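You operate a simulated robot arm through the tools that you are given. There is no shell and no other tool. Be economical: measure what you need, move in short steps, check, and stop when the job is done.

You run a simulated robot arm. Do the job below in one go: nothing can be reset, and whatever is moved stays where it is left.

## Task
Shut the vice, slide the clamped steel sleeve onto the shaft and clamp the brass one instead.

The check looks at the end state, three seconds after you hand in, the way a careful person would. Anything else that was tipped, shoved, dropped, spilled or broken makes it a failure.

## Robot
A 6-joint arm with a two-finger parallel gripper, fixed in place. Base frame: the origin is at the foot of the arm, x ahead of it, y to its left, z up; the work surface is at about z = 0.86. Readings come in m, rad, newtons and seconds.
With the tool pointing down near the work surface it reaches from about 0.36 to 0.76 m from the base axis. Its first joint turns from -1.152 to 1.152 rad. Payload 2.45 kg.
The tool frame sits at the grasp point between the pads (the TCP): z along the fingers, y along the line on which they close. The tips reach 0.024 m beyond it. The gripper opens to 0.068 m. The fingers are 0.017 m wide and 0.01 m thick; the gripper's body (0.04 by 0.07 m) begins 0.041 m behind the TCP.
Orientation is that of the tool frame in the base frame, as a unit quaternion [x, y, z, w]. With the fingers straight down and closing along the base's y, the tool's x points along the base's -x, its y along +y and its z along -z.

## Interface
- The arm moves only by the tool play_rows. Its argument "deltas" is a list of rows, each an object of numbers (a shift or turn left out is 0, a gripper value left out holds the last): "dx", "dy", "dz": the shift along the tool's x, y, z in units of 400 mm (1.0 is 400 mm); "wx", "wy", "wz": the turn, a rotation vector about the tool's x, y, z in units of 45 degrees (1.0 is 45 degrees). In form: [{"dx": .., "dy": .., "dz": .., "wx": .., "wy": .., "wz": ..}, ...]. A call has 1 to 12 rows; each row is the pose to reach, as a shift and turn from the pose commanded when the call began, along the tool's axes at that moment. "grip" is the gripper command, from -1 (shut) to 1 (fully open), values between in proportion, set as the call begins (left out, the last holds). A call with a number of a shift or a turn outside -1 to 1 is refused whole. Each row takes 0.2 s and may step no farther than 0.05 m and 0.15 rad from the row before; otherwise, or with a gripper value out of range, the whole call is refused. A pose out of reach is approached as far as the arm can. The call stops where the force on the tool passes 40 N (or 10 N more than at its start, if that is more) or the arm is blocked; 0.2 s more then pass. Each finger travels about 0.108 m/s and halts on what it meets, pressing with about 22 N; the grip force reading is that of the motor and also rises with nothing between the fingers. The clock runs only during rows and for 0.2 s after the last one: add rows that repeat a pose to give the fingers time. The reply holds the time, the measured pose of the TCP, the force on the tool along the base axes, the opening and the grip force, in the units named above and with some noise, and new pictures: "pictures" is both (left out), scene, wrist or none.
- Cameras (640 x 400 px; columns grow to the right, rows downward): "scene" is fixed at [0.1528, 0.4038, 1.4572]; the picture's right is [-0.88, -0.47, 0.00], its down [-0.30, 0.56, -0.77] and it looks along [0.36, -0.68, -0.64] (base axes); focal length 214 px, centre (320, 200). "wrist" rides on the gripper at [0.084, 0.011, -0.075] in the tool frame; the picture's right is [-0.13, 0.99, 0.00], its down [-0.60, -0.08, -0.79] and it looks along [-0.79, -0.10, 0.61] (tool axes); focal length 251 px, centre (320, 200). There is no depth. A picture from a camera that has moved, and an enlarged one, comes with that camera's place and axes in the base frame and with its lens.
- enlarge(camera, box): a new picture of the part [left, top, right, bottom] of that camera's present view, enlarged. No time passes.
- hand_in(): hands the job in; it is judged then, once.

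Work in short steps. Places have to be worked out from the pictures, the camera data and where the tool is seen: move nearer, look again, correct. Check each grasp and each placing, and mend what went wrong. You have 120 turns and 170 pictures in all, those below and enlarged ones among them. Open the gripper and draw the arm clear of the work before you hand the job in, unless the task says otherwise; then end with one line.

The tools are called as a command line: name --argument value ..., lists and objects as JSON in quotes. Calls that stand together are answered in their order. play_rows: Moves the arm, as the interface text tells. Its arguments: {"type":"object","properties":{"deltas":{"type":"array","items":{"type":"object","properties":{"dx":{"type":"number"},"dy":{"type":"number"},"dz":{"type":"number"},"wx":{"type":"number"},"wy":{"type":"number"},"wz":{"type":"number"}}}},"grip":{"type":"number"},"pictures":{"type":"string","enum":["both","scene","wrist","none"]}},"required":["deltas"]} The other tools are called the same way: enlarge (camera, box) takes an enlarged picture of a part of a camera's view; hand_in () hands the job in.

At the start:

```text
clock: 0.0
eef_pos: [0.5013, 0.0277, 1.3117]
orientation: [0.0, 1.0, 0.001, 0.0]
contact_force: [-0.5, -0.2, 0.0]
finger_gap: 0.0678
finger_force: 0.0
```

scene: 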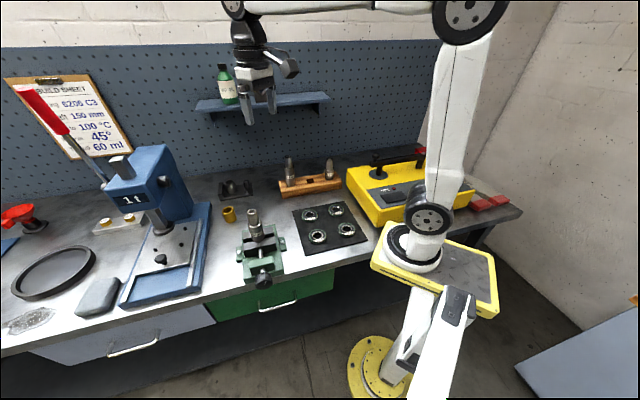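
wrist: 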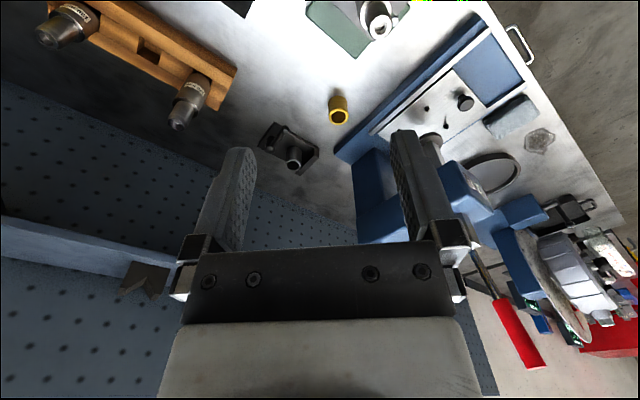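

I'll look closely at the vice, the brass sleeve and the dark fixture.

enlarge --camera "scene" --box '[200, 160, 380, 300]'

enlarge --camera "wrist" --box '[240, 0, 480, 180]'

```text
2.86 times, centred on (290, 230) of scene
camera zoom: at [0.1528, 0.4038, 1.4572], right [-0.88, -0.47, 0.0], down [-0.3, 0.56, -0.77], along [0.36, -0.68, -0.64], focal length 613 px, centre (406, 114)
```

zoom: 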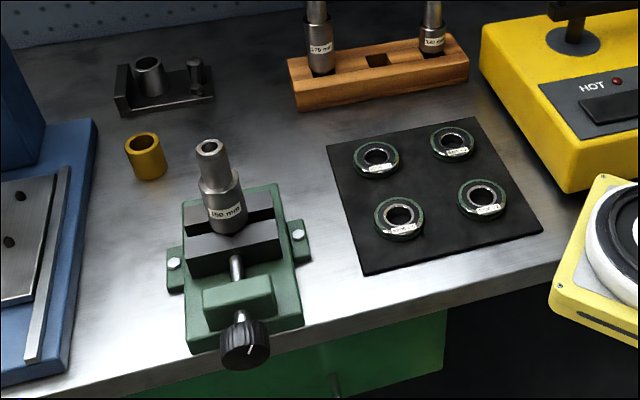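

```text
2.22 times, centred on (360, 90) of wrist
camera zoom: at [0.4168, 0.0376, 1.3864], right [0.13, 0.99, 0.0], down [0.6, -0.08, 0.79], along [0.79, -0.1, -0.61], focal length 559 px, centre (231, 444)
```

zoom: 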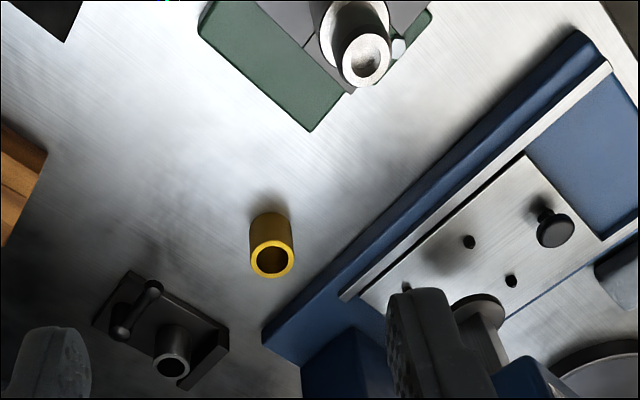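

The brass sleeve is near (0.75, 0.04), the shaft in the green vice near (0.57, 0.08), and the black fixture with the steel sleeve near (0.87, -0.09). I'll move down and forward for a closer look at the fixture.

play_rows --deltas '[{"dx": -0.05, "dy": -0.029, "dz": 0.095}, {"dx": -0.1, "dy": -0.058, "dz": 0.19}, {"dx": -0.15, "dy": -0.087, "dz": 0.285}, {"dx": -0.2, "dy": -0.116, "dz": 0.38}, {"dx": -0.25, "dy": -0.145, "dz": 0.475}, {"dx": -0.25, "dy": -0.145, "dz": 0.475}]' --pictures "both"

```text
clock: 1.4
eef_pos: [0.6055, -0.031, 1.1202]
orientation: [0.001, 1.0, 0.001, 0.0]
contact_force: [-0.1, -0.1, 0.0]
finger_gap: 0.0679
finger_force: 0.0
camera wrist: at [0.5216, -0.0201, 1.1943], right [0.13, 0.99, 0.0], down [0.6, -0.08, 0.79], along [0.79, -0.1, -0.61], focal length 251 px, centre (320, 200)
```

scene: 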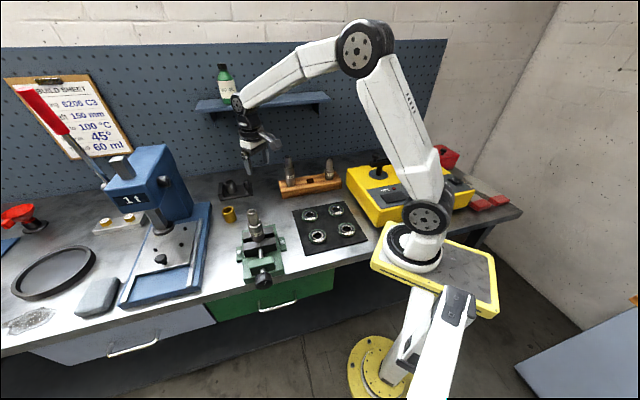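
wrist: 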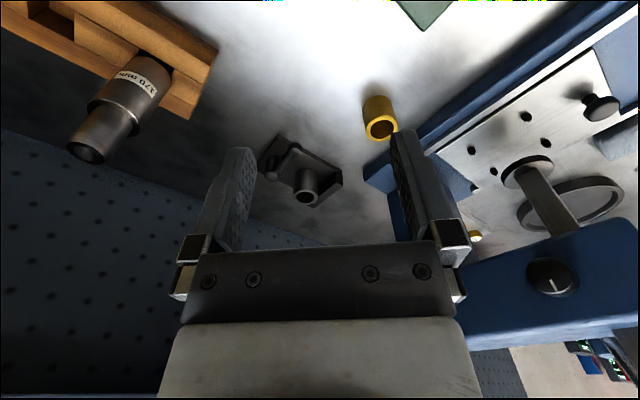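

enlarge --camera "wrist" --box '[240, 80, 400, 220]'

enlarge --camera "scene" --box '[205, 165, 295, 235]'

enlarge --camera "scene" --box '[220, 200, 310, 300]'

```text
2.86 times, centred on (320, 150) of wrist
camera zoom: at [0.5216, -0.0201, 1.1943], right [0.13, 0.99, 0.0], down [0.6, -0.08, 0.79], along [0.79, -0.1, -0.61], focal length 718 px, centre (320, 343)
```

zoom: 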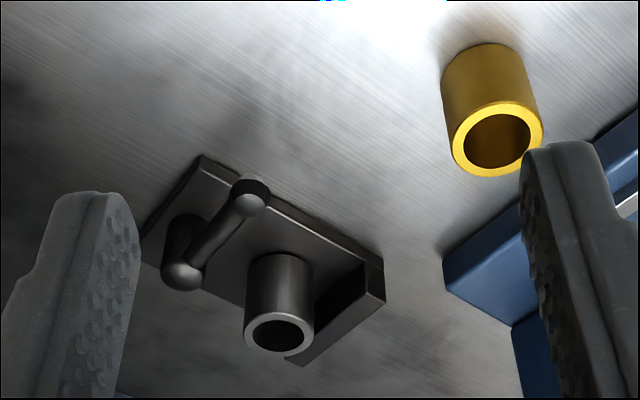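

```text
5.71 times, centred on (250, 200) of scene
camera zoom: at [0.1528, 0.4038, 1.4572], right [-0.88, -0.47, 0.0], down [-0.3, 0.56, -0.77], along [0.36, -0.68, -0.64], focal length 1226 px, centre (720, 200)
```

zoom: 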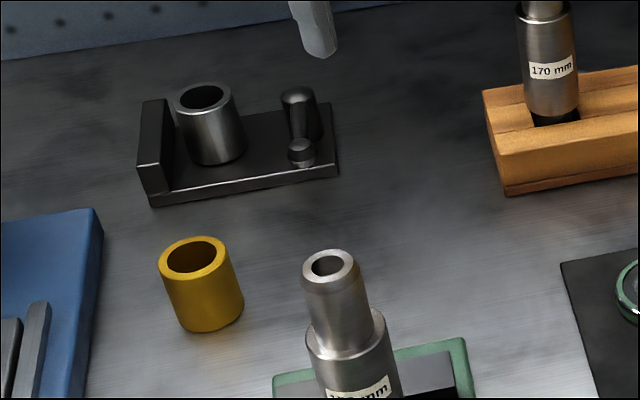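

```text
4.00 times, centred on (265, 250) of scene
camera zoom: at [0.1528, 0.4038, 1.4572], right [-0.88, -0.47, 0.0], down [-0.3, 0.56, -0.77], along [0.36, -0.68, -0.64], focal length 858 px, centre (540, 0)
```

zoom: 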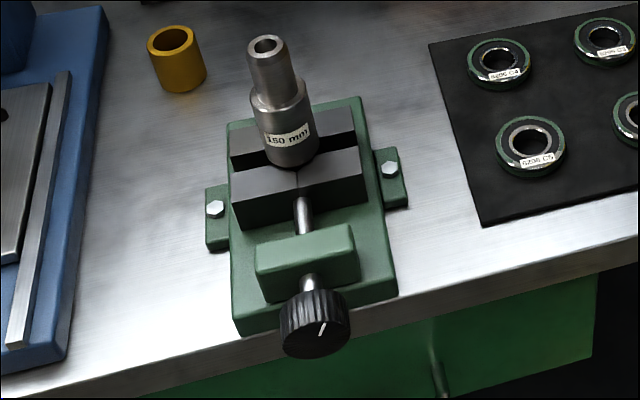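

The black fixture is a cam clamp with a lever holding the steel sleeve. Next I'll view the green vice from its front, turning the tool 45° to face along its axis.

play_rows --deltas '[{"dx": 0.06, "dy": 0.08, "dz": 0, "wz": 0.14}, {"dx": 0.12, "dy": 0.16, "dz": 0, "wz": 0.28}, {"dx": 0.18, "dy": 0.24, "dz": 0, "wz": 0.42}, {"dx": 0.24, "dy": 0.32, "dz": 0, "wz": 0.56}, {"dx": 0.3, "dy": 0.4, "dz": 0, "wz": 0.7}, {"dx": 0.36, "dy": 0.48, "dz": 0, "wz": 0.84}, {"dx": 0.42, "dy": 0.56, "dz": 0, "wz": 1.0}, {"dx": 0.46, "dy": 0.62, "dz": 0, "wz": 1.0}, {"dx": 0.46, "dy": 0.62, "dz": 0, "wz": 1.0}]' --pictures "both"

```text
clock: 3.4
eef_pos: [0.4192, 0.2182, 1.1221]
orientation: [0.384, 0.923, 0.001, 0.001]
contact_force: [-0.2, 0.2, 0.5]
finger_gap: 0.0679
finger_force: 0.1
camera wrist: at [0.366, 0.2838, 1.1967], right [0.79, 0.61, 0.0], down [0.37, -0.48, 0.79], along [0.48, -0.63, -0.61], focal length 251 px, centre (320, 200)
```

scene: 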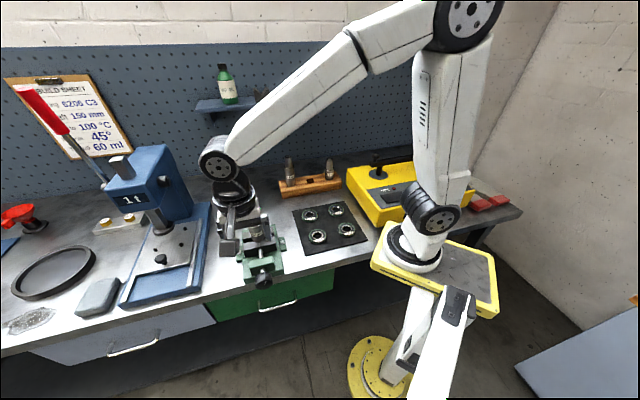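
wrist: 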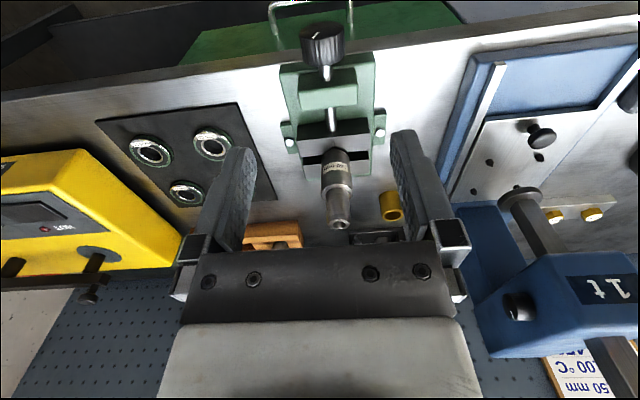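

enlarge --camera "wrist" --box '[260, 10, 420, 240]'

```text
1.74 times, centred on (340, 125) of wrist
camera zoom: at [0.366, 0.2838, 1.1967], right [0.79, 0.61, 0.0], down [0.37, -0.48, 0.79], along [0.48, -0.63, -0.61], focal length 437 px, centre (285, 330)
```

zoom: 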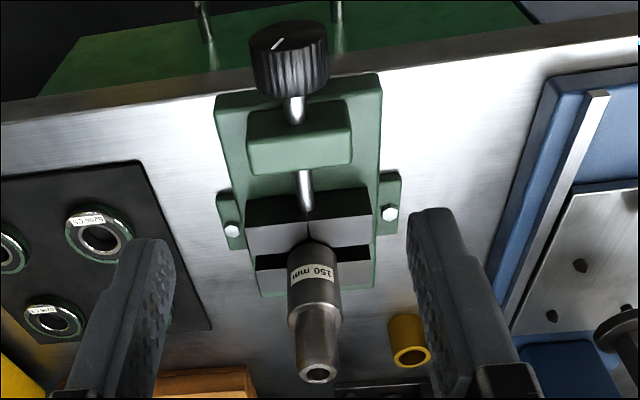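

To judge whether the jaws grip the shaft, I'll move above it for a steep view down at the jaws.

play_rows --deltas '[{"dx": -0.11}, {"dx": -0.22}, {"dx": -0.33}, {"dx": -0.4}, {"dx": -0.4}]' --pictures "wrist"

enlarge --camera "wrist" --box '[240, 0, 420, 120]'

```text
clock: 4.6
eef_pos: [0.5313, 0.1051, 1.1201]
orientation: [0.382, 0.924, 0.0, 0.0]
contact_force: [0.6, -0.1, -0.9]
finger_gap: 0.0679
finger_force: 0.1
camera wrist: at [0.4781, 0.1714, 1.1944], right [0.79, 0.61, 0.0], down [0.37, -0.48, 0.79], along [0.48, -0.63, -0.61], focal length 251 px, centre (320, 200)
```

wrist: 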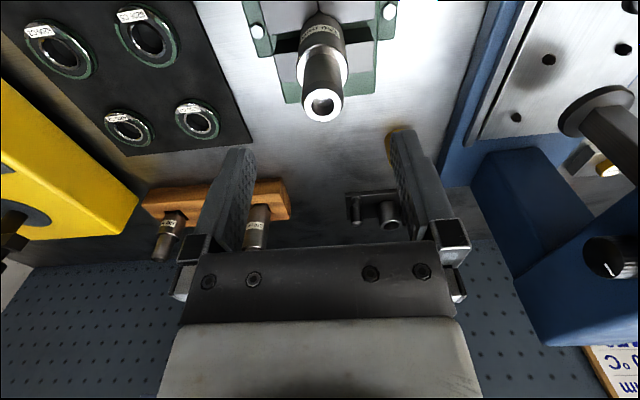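

```text
3.33 times, centred on (330, 60) of wrist
camera zoom: at [0.4781, 0.1714, 1.1944], right [0.79, 0.61, 0.0], down [0.37, -0.48, 0.79], along [0.48, -0.63, -0.61], focal length 838 px, centre (287, 667)
```

zoom: 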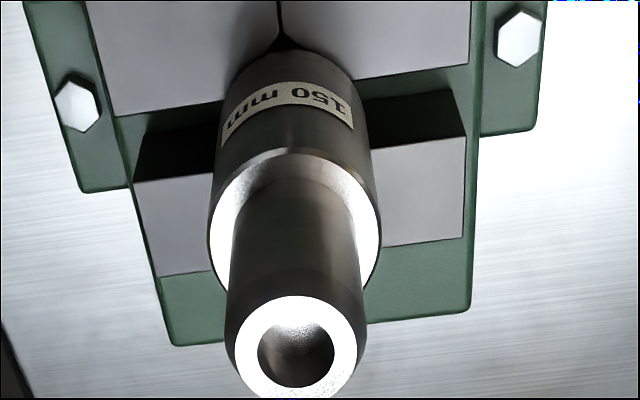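

I'll tilt the tool so the camera looks more steeply at the jaws.

play_rows --deltas '[{"dx": -0.03, "wy": 0.18}, {"dx": -0.06, "wy": 0.36}, {"dx": -0.09, "wy": 0.54}, {"dx": -0.12, "wy": 0.7}, {"dx": -0.12, "wy": 0.7}]' --pictures "wrist"

enlarge --camera "wrist" --box '[220, 0, 420, 130]'

```text
clock: 5.8
eef_pos: [0.5648, 0.0705, 1.121]
orientation: [0.368, 0.889, 0.106, -0.251]
contact_force: [0.1, -0.1, 1.2]
finger_gap: 0.0681
finger_force: 0.0
camera wrist: at [0.5492, 0.1008, 1.2291], right [0.78, 0.62, -0.06], down [0.6, -0.71, 0.36], along [0.18, -0.32, -0.93], focal length 251 px, centre (320, 200)
```

wrist: 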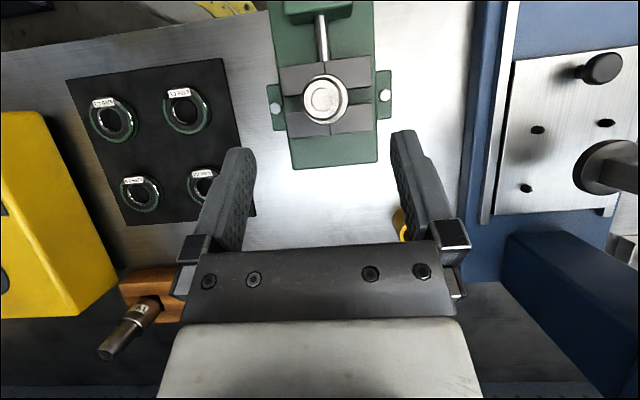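

```text
3.08 times, centred on (320, 65) of wrist
camera zoom: at [0.5492, 0.1008, 1.2291], right [0.78, 0.62, -0.06], down [0.6, -0.71, 0.36], along [0.18, -0.32, -0.93], focal length 774 px, centre (320, 615)
```

zoom: 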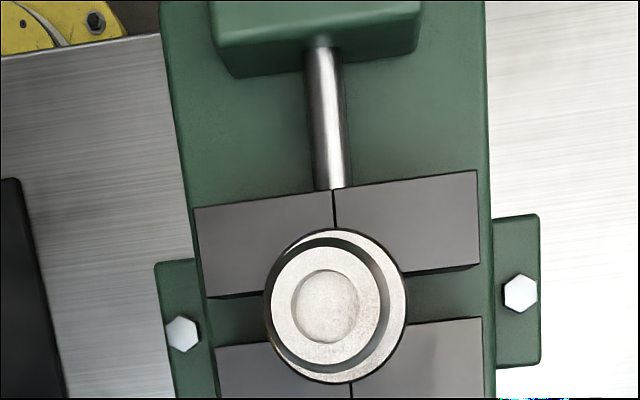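

Triangulating gives the shaft top at about (0.541, 0.094, 1.03) and the knob near (0.43, 0.20, 0.92). I'll straighten the tool and back off along the vice axis to measure the knob.

play_rows --deltas '[{"dx": 0.1, "dz": 0.061, "wy": -0.12}, {"dx": 0.2, "dz": 0.122, "wy": -0.24}, {"dx": 0.3, "dz": 0.184, "wy": -0.36}, {"dx": 0.4, "dz": 0.245, "wy": -0.48}, {"dx": 0.5, "dz": 0.307, "wy": -0.6}, {"dx": 0.6, "dz": 0.368, "wy": -0.7}, {"dx": 0.618, "dz": 0.379, "wy": -0.7}, {"dx": 0.618, "dz": 0.379, "wy": -0.7}]' --pictures "wrist"

enlarge --camera "wrist" --box '[240, 40, 400, 160]'

enlarge --camera "scene" --box '[230, 240, 310, 300]'

```text
clock: 7.6
eef_pos: [0.3584, 0.2749, 1.1213]
orientation: [0.383, 0.924, 0.002, 0.002]
contact_force: [0.0, 0.5, 0.4]
finger_gap: 0.068
finger_force: 0.0
camera wrist: at [0.3061, 0.3417, 1.1965], right [0.79, 0.61, 0.0], down [0.37, -0.48, 0.79], along [0.48, -0.63, -0.61], focal length 251 px, centre (320, 200)
```

wrist: 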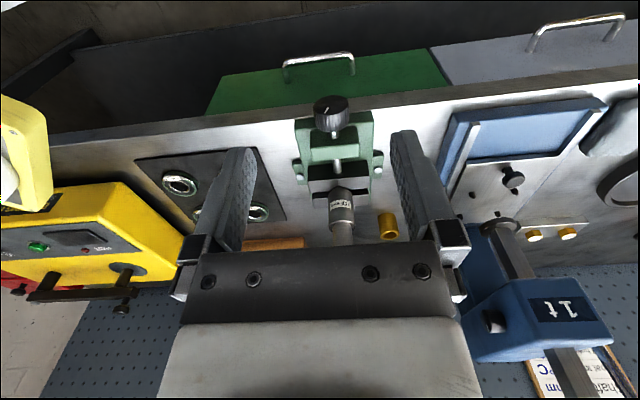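

```text
3.33 times, centred on (320, 100) of wrist
camera zoom: at [0.3061, 0.3417, 1.1965], right [0.79, 0.61, 0.0], down [0.37, -0.48, 0.79], along [0.48, -0.63, -0.61], focal length 838 px, centre (320, 533)
```

zoom: 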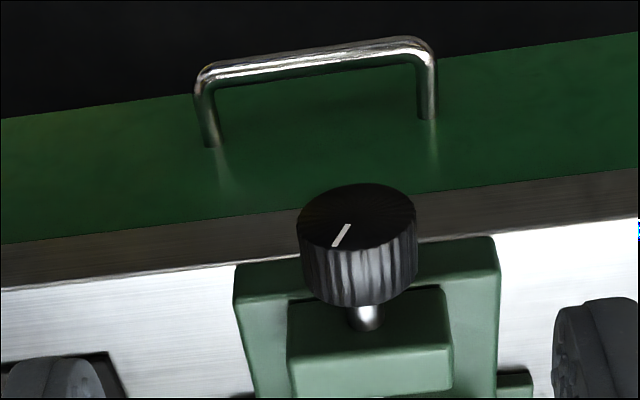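

```text
6.67 times, centred on (270, 270) of scene
camera zoom: at [0.1528, 0.4038, 1.4572], right [-0.88, -0.47, 0.0], down [-0.3, 0.56, -0.77], along [0.36, -0.68, -0.64], focal length 1430 px, centre (653, -267)
```

zoom: 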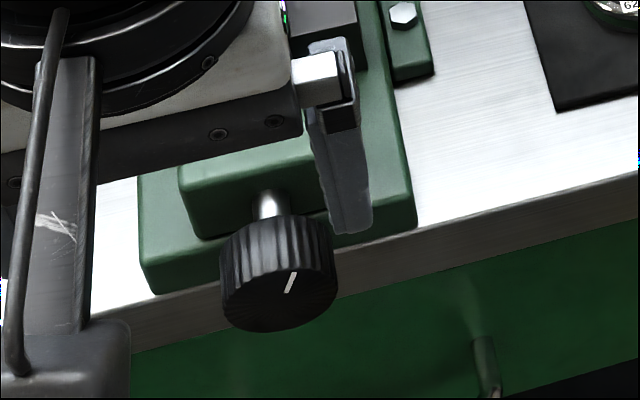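

Knob centre triangulates to (0.433, 0.200, 0.913), diameter about 0.046, axis along the 45° heading. I'll pre-position above it with the tool rolled +40° about the knob axis, so I can grip and turn clockwise.

play_rows --deltas '[{"dx": -0.05, "dy": 0.03, "dz": 0.04, "wx": 0.15}, {"dx": -0.1, "dy": 0.06, "dz": 0.1, "wx": 0.3}, {"dx": -0.15, "dy": 0.09, "dz": 0.16, "wx": 0.45}, {"dx": -0.2, "dy": 0.12, "dz": 0.22, "wx": 0.6}, {"dx": -0.24, "dy": 0.14, "dz": 0.28, "wx": 0.75}, {"dx": -0.264, "dy": 0.16, "dz": 0.329, "wx": 0.889}, {"dx": -0.264, "dy": 0.16, "dz": 0.329, "wx": 0.889}]' --pictures "both"

```text
clock: 9.2
eef_pos: [0.4823, 0.2427, 0.9898]
orientation: [0.36, 0.868, -0.316, -0.131]
contact_force: [-0.2, -0.1, 0.5]
finger_gap: 0.0679
finger_force: 0.0
camera wrist: at [0.4621, 0.3423, 1.0399], right [0.63, 0.45, -0.64], down [0.74, -0.11, 0.66], along [0.22, -0.89, -0.4], focal length 251 px, centre (320, 200)
```

scene: 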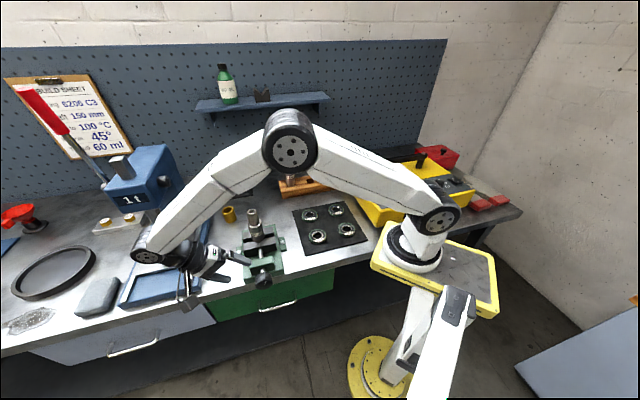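
wrist: 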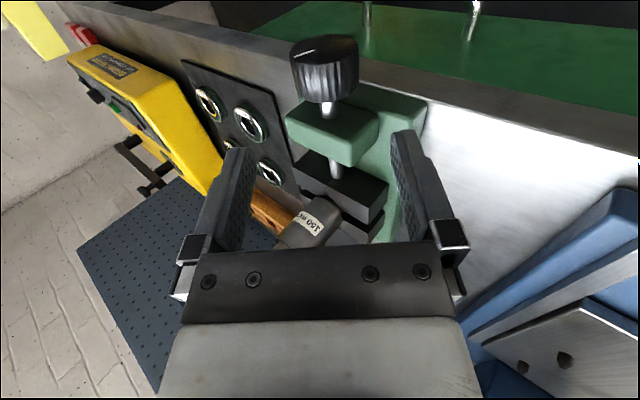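

The knob lies on the approach line. Advancing about 0.10 m along the tool, with a few mm of correction.

play_rows --deltas '[{"dx": 0.012, "dz": 0.06}, {"dx": 0.012, "dz": 0.12}, {"dx": 0.012, "dz": 0.18}, {"dx": 0.012, "dz": 0.22}, {"dx": 0.012, "dz": 0.25}, {"dx": 0.012, "dz": 0.25}]' --pictures "both"

enlarge --camera "scene" --box '[190, 210, 310, 300]'

```text
clock: 10.6
eef_pos: [0.4311, 0.2046, 0.9133]
orientation: [0.36, 0.868, -0.316, -0.131]
contact_force: [-0.1, -0.2, 0.7]
finger_gap: 0.0681
finger_force: 0.2
camera wrist: at [0.4122, 0.3033, 0.964], right [0.63, 0.45, -0.64], down [0.74, -0.11, 0.66], along [0.22, -0.89, -0.4], focal length 251 px, centre (320, 200)
```

scene: 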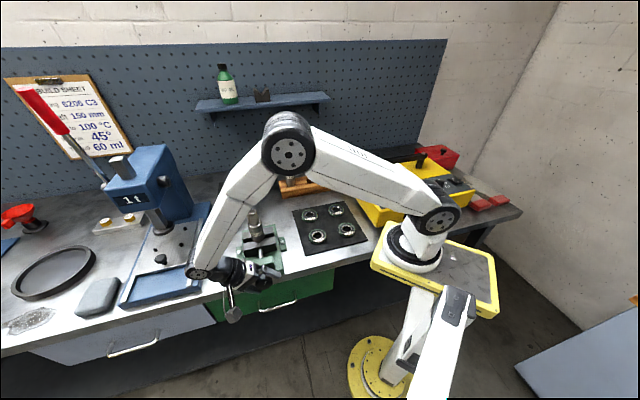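
wrist: 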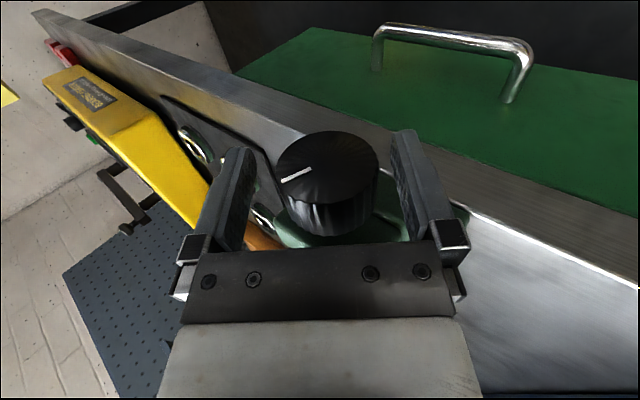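

```text
4.44 times, centred on (250, 255) of scene
camera zoom: at [0.1528, 0.4038, 1.4572], right [-0.88, -0.47, 0.0], down [-0.3, 0.56, -0.77], along [0.36, -0.68, -0.64], focal length 953 px, centre (631, -44)
```

zoom: 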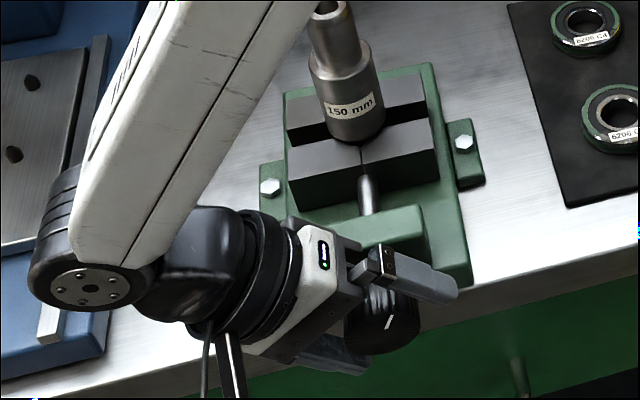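

The knob sits between the fingers. A small correction, then close.

play_rows --deltas '[{"dx": -0.008, "dy": 0.005, "dz": 0.0}, {"dx": -0.008, "dy": 0.005}]' --pictures "none"

play_rows --deltas '[{}, {}, {}]' --grip -1 --pictures "both"

```text
clock: 11.2
eef_pos: [0.4344, 0.2034, 0.9125]
orientation: [0.36, 0.868, -0.315, -0.13]
contact_force: [0.4, -0.2, -0.2]
finger_gap: 0.0679
finger_force: 0.0
```

```text
clock: 12.0
eef_pos: [0.4377, 0.2043, 0.9113]
orientation: [0.36, 0.869, -0.314, -0.13]
contact_force: [6.6, 5.5, -14.8]
finger_gap: 0.0453
finger_force: 45.7
camera wrist: at [0.416, 0.3031, 0.9622], right [0.63, 0.45, -0.63], down [0.74, -0.11, 0.66], along [0.22, -0.89, -0.4], focal length 251 px, centre (320, 200)
```

scene: 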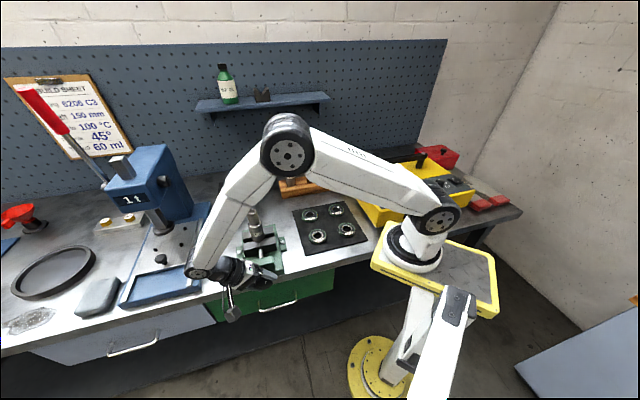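
wrist: 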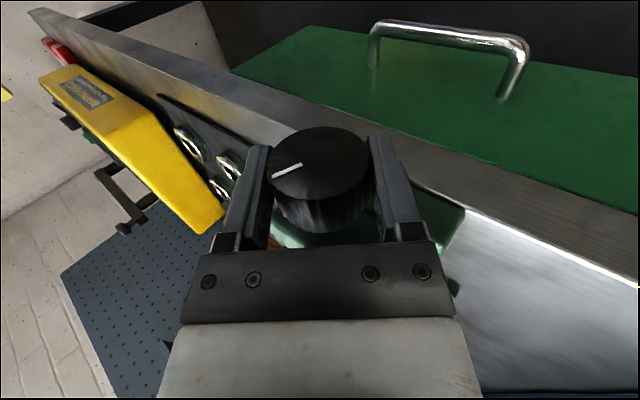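

The knob is held at 0.045 m, with about 16 N of lateral offset force. I'll shift 3 mm to relieve that and turn clockwise in small steps.

play_rows --deltas '[{"dy": 0.008}, {"dy": 0.008, "wx": -0.1}, {"dy": 0.008, "wx": -0.2}, {"dy": 0.008, "wx": -0.3}, {"dy": 0.008, "wx": -0.4}, {"dy": 0.008, "wx": -0.4}]' --pictures "both"

enlarge --camera "scene" --box '[190, 190, 310, 280]'

```text
clock: 13.2
eef_pos: [0.435, 0.2041, 0.9126]
orientation: [0.375, 0.906, -0.183, -0.076]
contact_force: [-5.7, -2.6, 9.4]
finger_gap: 0.0453
finger_force: 44.8
stopped in row 6: the force on the tool passed its limit (the readings are from after the stop); the commanded pose is now the measured one
camera wrist: at [0.4031, 0.2901, 0.9772], right [0.74, 0.55, -0.39], down [0.59, -0.26, 0.76], along [0.32, -0.79, -0.52], focal length 251 px, centre (320, 200)
```

scene: 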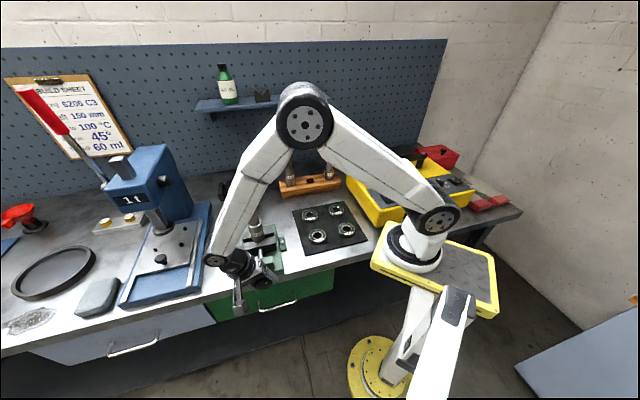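
wrist: 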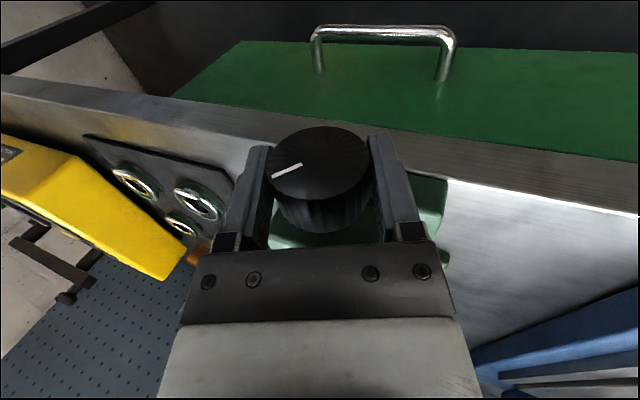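

```text
4.44 times, centred on (250, 235) of scene
camera zoom: at [0.1525, 0.4037, 1.4573], right [-0.88, -0.47, 0.0], down [-0.3, 0.56, -0.77], along [0.36, -0.68, -0.64], focal length 953 px, centre (631, 44)
```

zoom: 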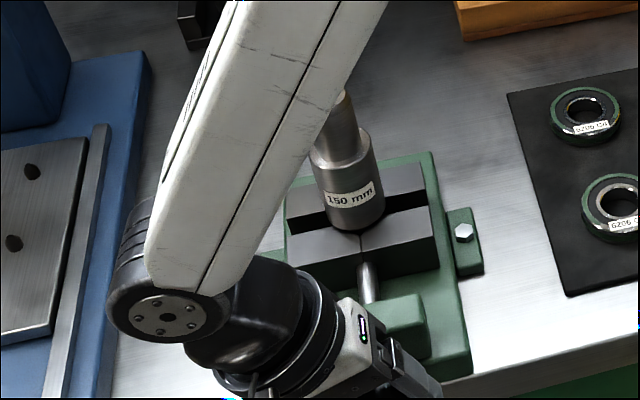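

The knob turned about 17° with the gripper before a force trip. I'll continue gently.

play_rows --deltas '[{}, {"wx": -0.07}, {"wx": -0.14}, {"wx": -0.21}, {"wx": -0.28}, {"wx": -0.35}, {"wx": -0.35}]' --pictures "wrist"

```text
clock: 14.8
eef_pos: [0.4354, 0.2022, 0.9123]
orientation: [0.381, 0.922, -0.058, -0.025]
contact_force: [-13.2, -21.0, 18.3]
finger_gap: 0.0454
finger_force: 45.7
camera wrist: at [0.389, 0.2758, 0.9858], right [0.79, 0.6, -0.13], down [0.44, -0.41, 0.8], along [0.43, -0.68, -0.59], focal length 251 px, centre (320, 200)
```

wrist: 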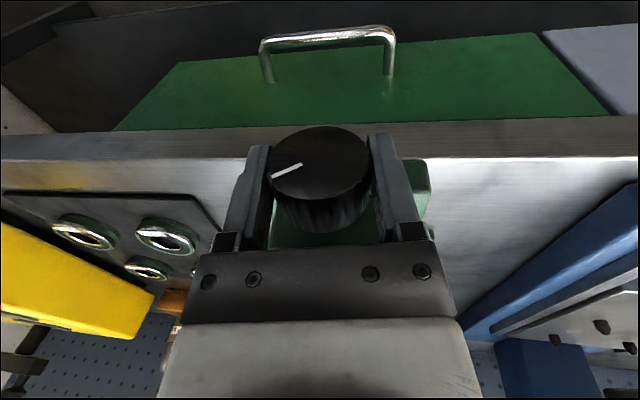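

Knob follows freely (roll now 7°). I'll relieve the lateral load (about 24 N sideways, 18 N up) and keep turning.

play_rows --deltas '[{"dy": -0.009, "dz": -0.008}, {"dy": -0.009, "dz": -0.008, "wx": -0.08}, {"dy": -0.009, "dz": -0.008, "wx": -0.16}, {"dy": -0.009, "dz": -0.008, "wx": -0.24}, {"dy": -0.009, "dz": -0.008, "wx": -0.32}, {"dy": -0.009, "dz": -0.008, "wx": -0.4}, {"dy": -0.009, "dz": -0.008, "wx": -0.4}]' --pictures "both"

enlarge --camera "scene" --box '[190, 190, 310, 280]'

```text
clock: 16.4
eef_pos: [0.4346, 0.2006, 0.9154]
orientation: [0.382, 0.919, 0.088, 0.036]
contact_force: [-1.1, -9.6, -15.3]
finger_gap: 0.0454
finger_force: 44.8
camera wrist: at [0.3706, 0.2574, 0.991], right [0.78, 0.6, 0.19], down [0.27, -0.59, 0.76], along [0.57, -0.55, -0.62], focal length 251 px, centre (320, 200)
```

scene: 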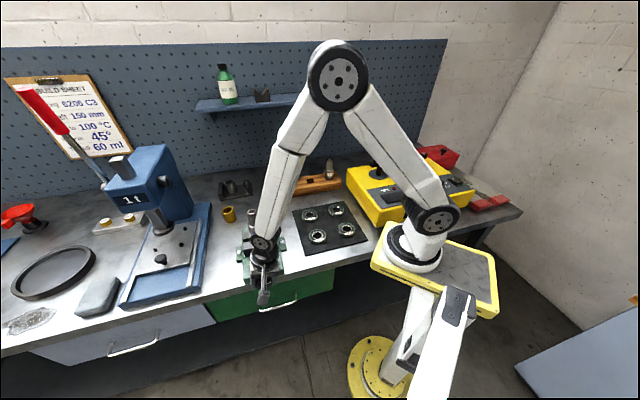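
wrist: 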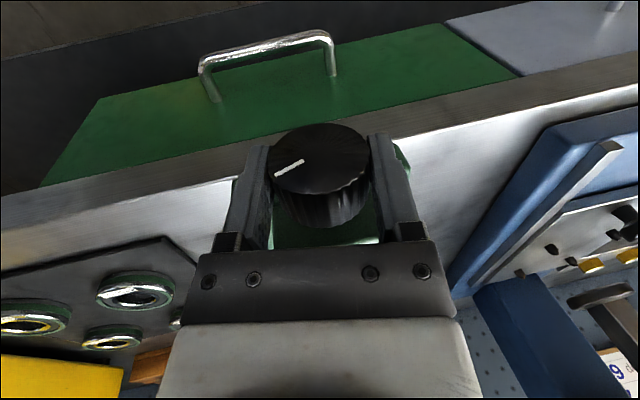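

```text
4.44 times, centred on (250, 235) of scene
camera zoom: at [0.153, 0.4036, 1.4573], right [-0.88, -0.47, 0.0], down [-0.3, 0.56, -0.77], along [0.36, -0.68, -0.64], focal length 953 px, centre (631, 44)
```

zoom: 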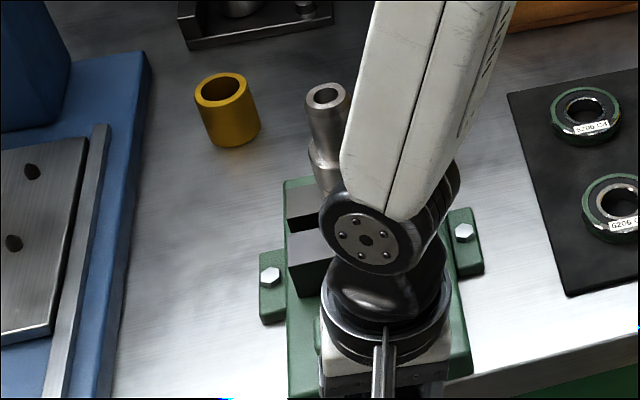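

Turned about 50° so far, with possibly slight slip. Continue and watch the mark.

play_rows --deltas '[{"dy": -0.004, "dz": 0.006}, {"dy": -0.004, "dz": 0.006, "wx": -0.08}, {"dy": -0.004, "dz": 0.006, "wx": -0.16}, {"dy": -0.004, "dz": 0.006, "wx": -0.24}, {"dy": -0.004, "dz": 0.006, "wx": -0.32}, {"dy": -0.004, "dz": 0.006, "wx": -0.4}, {"dy": -0.004, "dz": 0.006, "wx": -0.4}]' --pictures "wrist"

```text
clock: 17.1
eef_pos: [0.4338, 0.2014, 0.9146]
orientation: [0.381, 0.918, 0.106, 0.04]
contact_force: [-4.4, -9.5, 12.3]
finger_gap: 0.0449
finger_force: 45.4
out of reach, approached as far as the arm can: row 3
stopped in row 3: the force on the tool passed its limit (the readings are from after the stop); the commanded pose is now the measured one
camera wrist: at [0.3687, 0.2551, 0.9909], right [0.78, 0.59, 0.22], down [0.25, -0.61, 0.75], along [0.58, -0.53, -0.62], focal length 251 px, centre (320, 200)
```

wrist: 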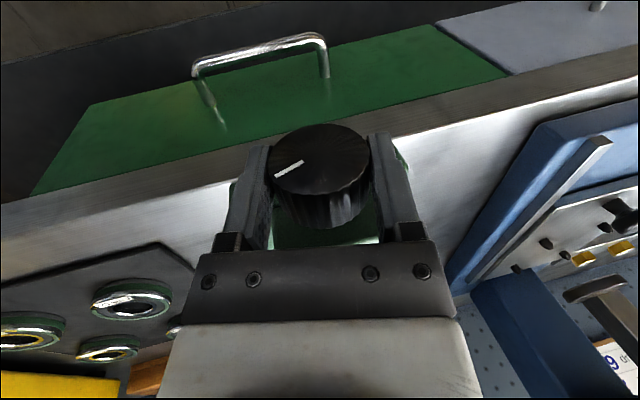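

A force stop plus a reach limit. I'll open and lift off to check the vice and arm.

play_rows --deltas '[{}, {}]' --grip 1 --pictures "none"

play_rows --deltas '[{"dz": -0.06}, {"dz": -0.12, "wx": 0.1}, {"dz": -0.18, "wx": 0.2}, {"dz": -0.25, "wx": 0.3}, {"dz": -0.25, "wx": 0.3}]' --pictures "both"

enlarge --camera "wrist" --box '[230, 0, 430, 230]'

```text
clock: 17.7
eef_pos: [0.4324, 0.2021, 0.9146]
orientation: [0.38, 0.918, 0.106, 0.041]
contact_force: [0.1, -0.1, -0.7]
finger_gap: 0.0679
finger_force: 0.2
```

```text
clock: 18.9
eef_pos: [0.4152, 0.1866, 1.0113]
orientation: [0.383, 0.924, -0.004, -0.004]
contact_force: [-0.1, -0.4, 0.2]
finger_gap: 0.068
finger_force: 0.0
camera wrist: at [0.3645, 0.2537, 1.0874], right [0.79, 0.61, -0.01], down [0.38, -0.48, 0.79], along [0.48, -0.63, -0.61], focal length 251 px, centre (320, 200)
```

scene: 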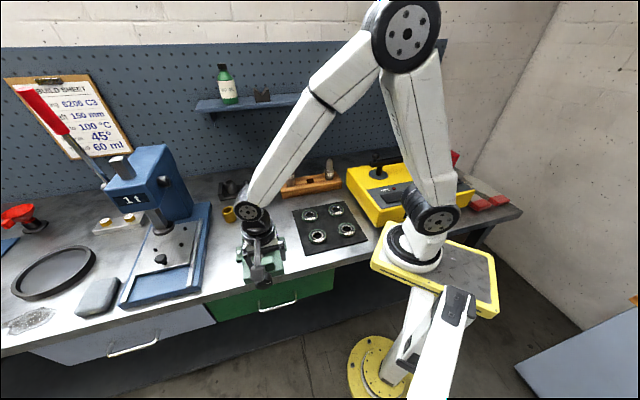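
wrist: 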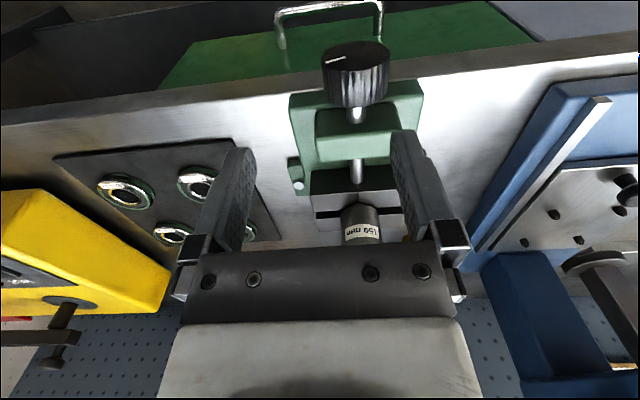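

```text
1.74 times, centred on (330, 115) of wrist
camera zoom: at [0.3645, 0.2537, 1.0874], right [0.79, 0.61, -0.01], down [0.38, -0.48, 0.79], along [0.48, -0.63, -0.61], focal length 437 px, centre (303, 348)
```

zoom: 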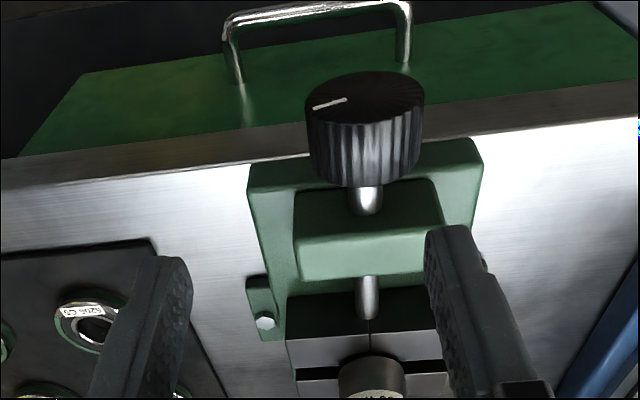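

The mark has turned about 55°. I'll go back to the +40° standoff pose, where the scene camera sees the jaws, and compare.

play_rows --deltas '[{"dy": 0.04, "dz": 0, "wx": 0.16}, {"dy": 0.08, "dz": 0, "wx": 0.32}, {"dx": -0.004, "dy": 0.12, "dz": 0.02, "wx": 0.48}, {"dx": -0.004, "dy": 0.16, "dz": 0.03, "wx": 0.64}, {"dx": -0.004, "dy": 0.2, "dz": 0.045, "wx": 0.78}, {"dx": -0.004, "dy": 0.2245, "dz": 0.056, "wx": 0.889}, {"dx": -0.004, "dy": 0.2245, "dz": 0.056, "wx": 0.889}]' --pictures "wrist"

enlarge --camera "scene" --box '[220, 200, 310, 300]'

```text
clock: 20.5
eef_pos: [0.4837, 0.2469, 0.9892]
orientation: [0.358, 0.867, -0.32, -0.135]
contact_force: [-0.2, 0.1, 0.2]
finger_gap: 0.0678
finger_force: 0.0
camera wrist: at [0.4629, 0.3462, 1.0386], right [0.62, 0.44, -0.65], down [0.75, -0.11, 0.65], along [0.22, -0.89, -0.4], focal length 251 px, centre (320, 200)
```

wrist: 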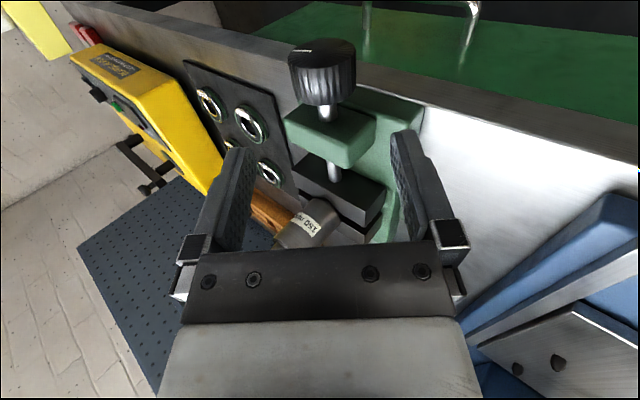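

```text
4.00 times, centred on (265, 250) of scene
camera zoom: at [0.1528, 0.4038, 1.4572], right [-0.88, -0.47, 0.0], down [-0.3, 0.56, -0.77], along [0.36, -0.68, -0.64], focal length 858 px, centre (540, 0)
```

zoom: 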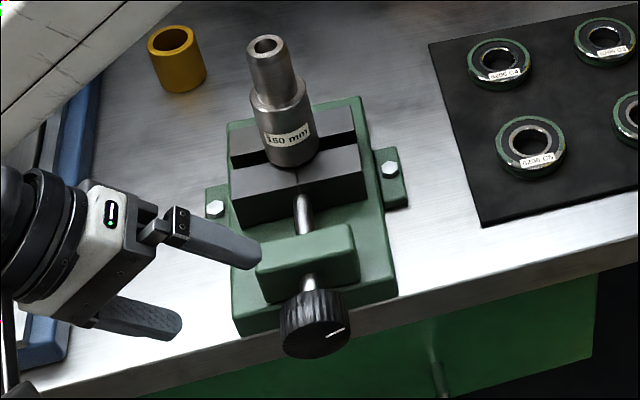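

enlarge --camera "scene" --box '[270, 225, 310, 250]'

enlarge --camera "scene" --box '[272, 215, 312, 240]'

```text
16.00 times, centred on (290, 238) of scene
camera zoom: at [0.1528, 0.4038, 1.4572], right [-0.88, -0.47, 0.0], down [-0.3, 0.56, -0.77], along [0.36, -0.68, -0.64], focal length 3432 px, centre (800, -400)
```

zoom: 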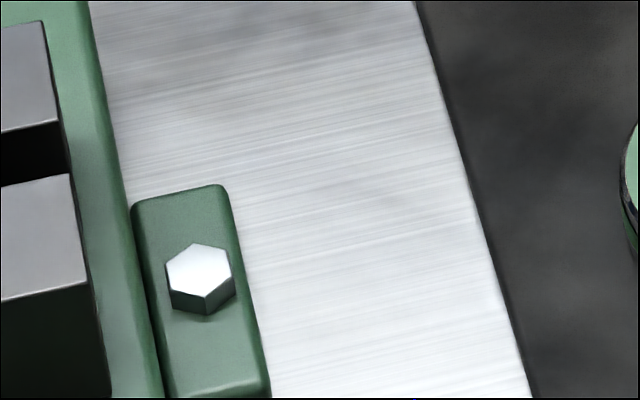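

```text
16.00 times, centred on (292, 228) of scene
camera zoom: at [0.1528, 0.4038, 1.4572], right [-0.88, -0.47, 0.0], down [-0.3, 0.56, -0.77], along [0.36, -0.68, -0.64], focal length 3432 px, centre (768, -240)
```

zoom: 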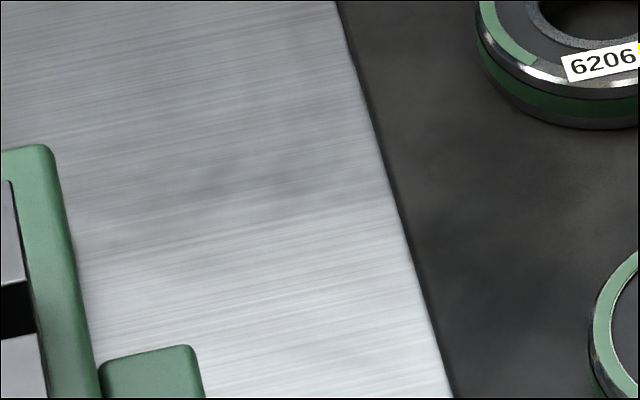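

The enlargements are true high-resolution renders, so I'll take one at the shaft–jaw contact as a reference.

enlarge --camera "scene" --box '[245, 225, 295, 256]'

```text
12.80 times, centred on (270, 240) of scene
camera zoom: at [0.1528, 0.4038, 1.4572], right [-0.88, -0.47, 0.0], down [-0.3, 0.56, -0.77], along [0.36, -0.68, -0.64], focal length 2745 px, centre (960, -318)
```

zoom: 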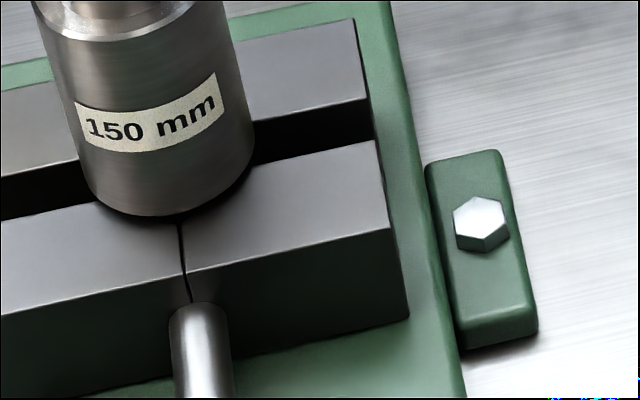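

Reference taken. Now the second stroke: advance, grip and turn again.

play_rows --deltas '[{"dx": 0.006, "dz": 0.06}, {"dx": 0.006, "dz": 0.12}, {"dx": 0.006, "dz": 0.18}, {"dx": 0.006, "dz": 0.22}, {"dx": 0.006, "dz": 0.252}, {"dx": 0.006, "dz": 0.252}]' --pictures "none"

play_rows --deltas '[{"dy": 0.005}, {"dy": 0.005}, {"dy": 0.005}]' --grip -1 --pictures "wrist"

```text
clock: 21.9
eef_pos: [0.4353, 0.2019, 0.9121]
orientation: [0.358, 0.867, -0.319, -0.136]
contact_force: [-0.5, 0.9, 0.0]
finger_gap: 0.068
finger_force: 0.0
```

```text
clock: 22.7
eef_pos: [0.4355, 0.2032, 0.9106]
orientation: [0.358, 0.867, -0.319, -0.135]
contact_force: [-5.0, 3.2, 12.2]
finger_gap: 0.0455
finger_force: 45.0
camera wrist: at [0.4157, 0.3028, 0.9605], right [0.62, 0.44, -0.65], down [0.75, -0.11, 0.65], along [0.22, -0.89, -0.4], focal length 251 px, centre (320, 200)
```

wrist: 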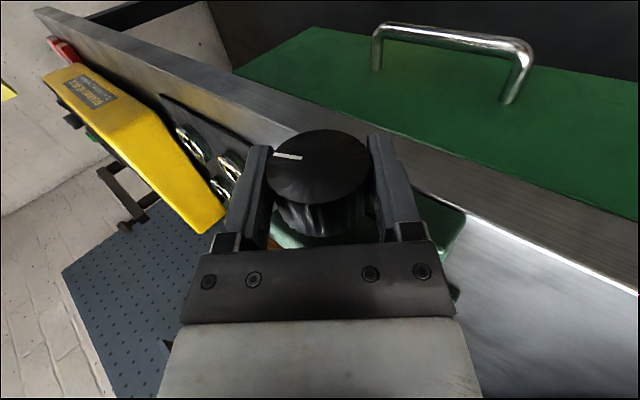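

Net knob turn so far is about 36–50°. Continue the clockwise turn from here.

play_rows --deltas '[{"dy": -0.003}, {"dy": -0.003, "wx": -0.07}, {"dy": -0.003, "wx": -0.14}, {"dy": -0.003, "wx": -0.21}, {"dy": -0.003, "wx": -0.28}, {"dy": -0.003, "wx": -0.35}, {"dy": -0.003, "wx": -0.42}, {"dy": -0.003, "wx": -0.42}]' --pictures "wrist"

```text
clock: 24.5
eef_pos: [0.435, 0.2036, 0.9117]
orientation: [0.376, 0.908, -0.171, -0.075]
contact_force: [10.1, -0.6, 4.2]
finger_gap: 0.0454
finger_force: 45.4
camera wrist: at [0.4013, 0.2884, 0.977], right [0.74, 0.56, -0.36], down [0.58, -0.28, 0.76], along [0.33, -0.78, -0.53], focal length 251 px, centre (320, 200)
```

wrist: 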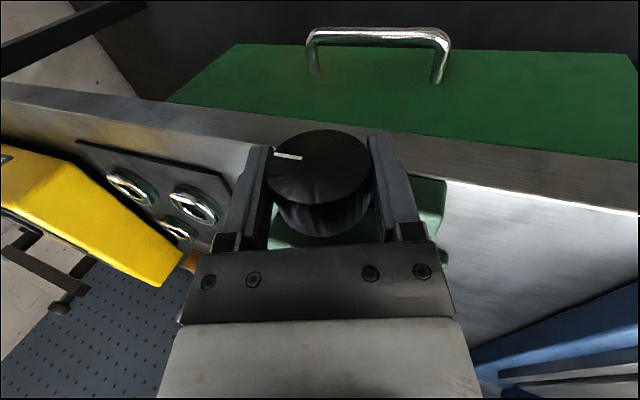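

Mark still follows the gripper with low force. Keep turning.

play_rows --deltas '[{}, {"wx": -0.07}, {"wx": -0.14}, {"wx": -0.21}, {"wx": -0.28}, {"wx": -0.35}, {"wx": -0.42}, {"wx": -0.49}, {"wx": -0.49}]' --pictures "wrist"

```text
clock: 26.5
eef_pos: [0.4331, 0.2018, 0.9127]
orientation: [0.383, 0.924, 0.003, -0.002]
contact_force: [8.7, -21.0, -4.0]
finger_gap: 0.0457
finger_force: 45.0
camera wrist: at [0.3812, 0.2686, 0.9866], right [0.79, 0.61, 0.0], down [0.37, -0.49, 0.79], along [0.48, -0.62, -0.62], focal length 251 px, centre (320, 200)
```

wrist: 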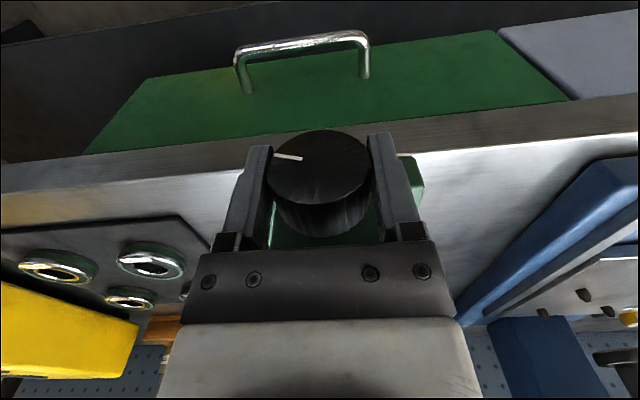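

It turned another 40°, and the knob is drawing inward along its axis (about 20 N), so the screw is advancing. I'll follow inward and keep turning.

play_rows --deltas '[{"dx": -0.008}, {"dx": -0.008, "wx": -0.07}, {"dx": -0.008, "wx": -0.14}, {"dx": -0.008, "wx": -0.21}, {"dx": -0.008, "wx": -0.28}, {"dx": -0.008, "wx": -0.35}, {"dx": -0.008, "wx": -0.42}, {"dx": -0.008, "wx": -0.42}]' --pictures "wrist"

```text
clock: 28.3
eef_pos: [0.4339, 0.201, 0.9107]
orientation: [0.378, 0.914, 0.141, 0.049]
contact_force: [-9.6, -25.5, -9.7]
finger_gap: 0.0456
finger_force: 45.2
out of reach, approached as far as the arm can: row 7, 8
camera wrist: at [0.3657, 0.2508, 0.9878], right [0.76, 0.58, 0.29], down [0.22, -0.65, 0.72], along [0.61, -0.49, -0.63], focal length 251 px, centre (320, 200)
```

wrist: 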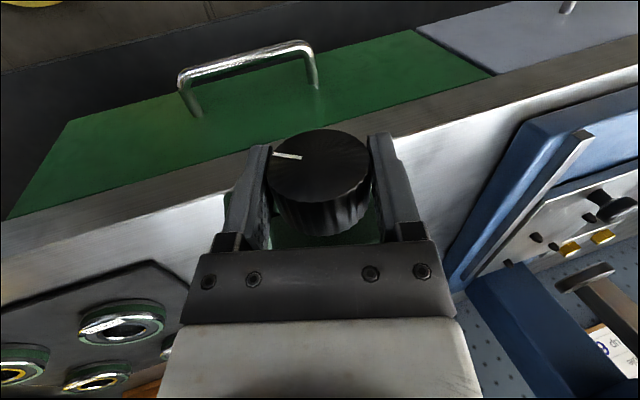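

Another 17° beyond vertical, then the reach limit. Release, return to a 55° standoff and compare the jaws.

play_rows --deltas '[{}, {}]' --grip 1 --pictures "none"

play_rows --deltas '[{"dz": -0.06}, {"dz": -0.12, "wx": 0.1}, {"dz": -0.18, "wx": 0.22}, {"dz": -0.25, "wx": 0.38}, {"dz": -0.25, "wx": 0.38}]' --pictures "none"

```text
clock: 28.9
eef_pos: [0.4348, 0.2055, 0.9137]
orientation: [0.376, 0.914, 0.146, 0.046]
contact_force: [-0.7, -0.1, 0.2]
finger_gap: 0.068
finger_force: 0.0
```

```text
clock: 30.1
eef_pos: [0.4133, 0.1805, 1.0048]
orientation: [0.384, 0.923, 0.019, 0.005]
contact_force: [0.5, -0.3, 0.1]
finger_gap: 0.0683
finger_force: 0.1
out of reach, approached as far as the arm can: row 2
```

play_rows --deltas '[{"dy": 0.04, "wx": 0.18}, {"dy": 0.08, "wx": 0.36}, {"dy": 0.12, "dz": 0.02, "wx": 0.54}, {"dy": 0.16, "dz": 0.03, "wx": 0.72}, {"dy": 0.2, "dz": 0.045, "wx": 0.9}, {"dy": 0.24, "dz": 0.06, "wx": 1.08}, {"dx": 0.003, "dy": 0.2815, "dz": 0.0875, "wx": 1.26}, {"dx": 0.003, "dy": 0.2815, "dz": 0.0875, "wx": 1.26}]' --pictures "both"

enlarge --camera "scene" --box '[245, 225, 295, 256]'

```text
refused: 1.08 is not a number from -1 to 1
```

```text
12.80 times, centred on (270, 240) of scene
camera zoom: at [0.1528, 0.4038, 1.4572], right [-0.88, -0.47, 0.0], down [-0.3, 0.56, -0.77], along [0.36, -0.68, -0.64], focal length 2745 px, centre (960, -318)
```

zoom: 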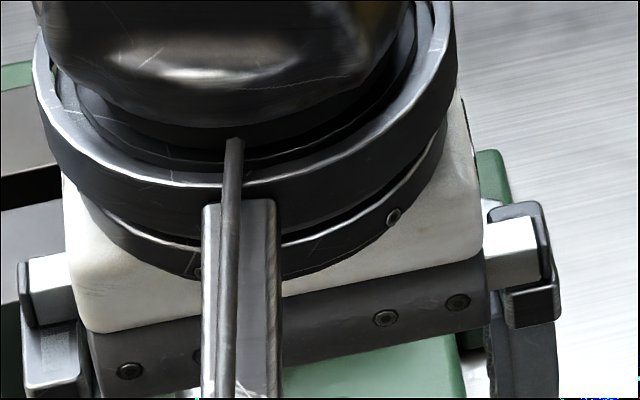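

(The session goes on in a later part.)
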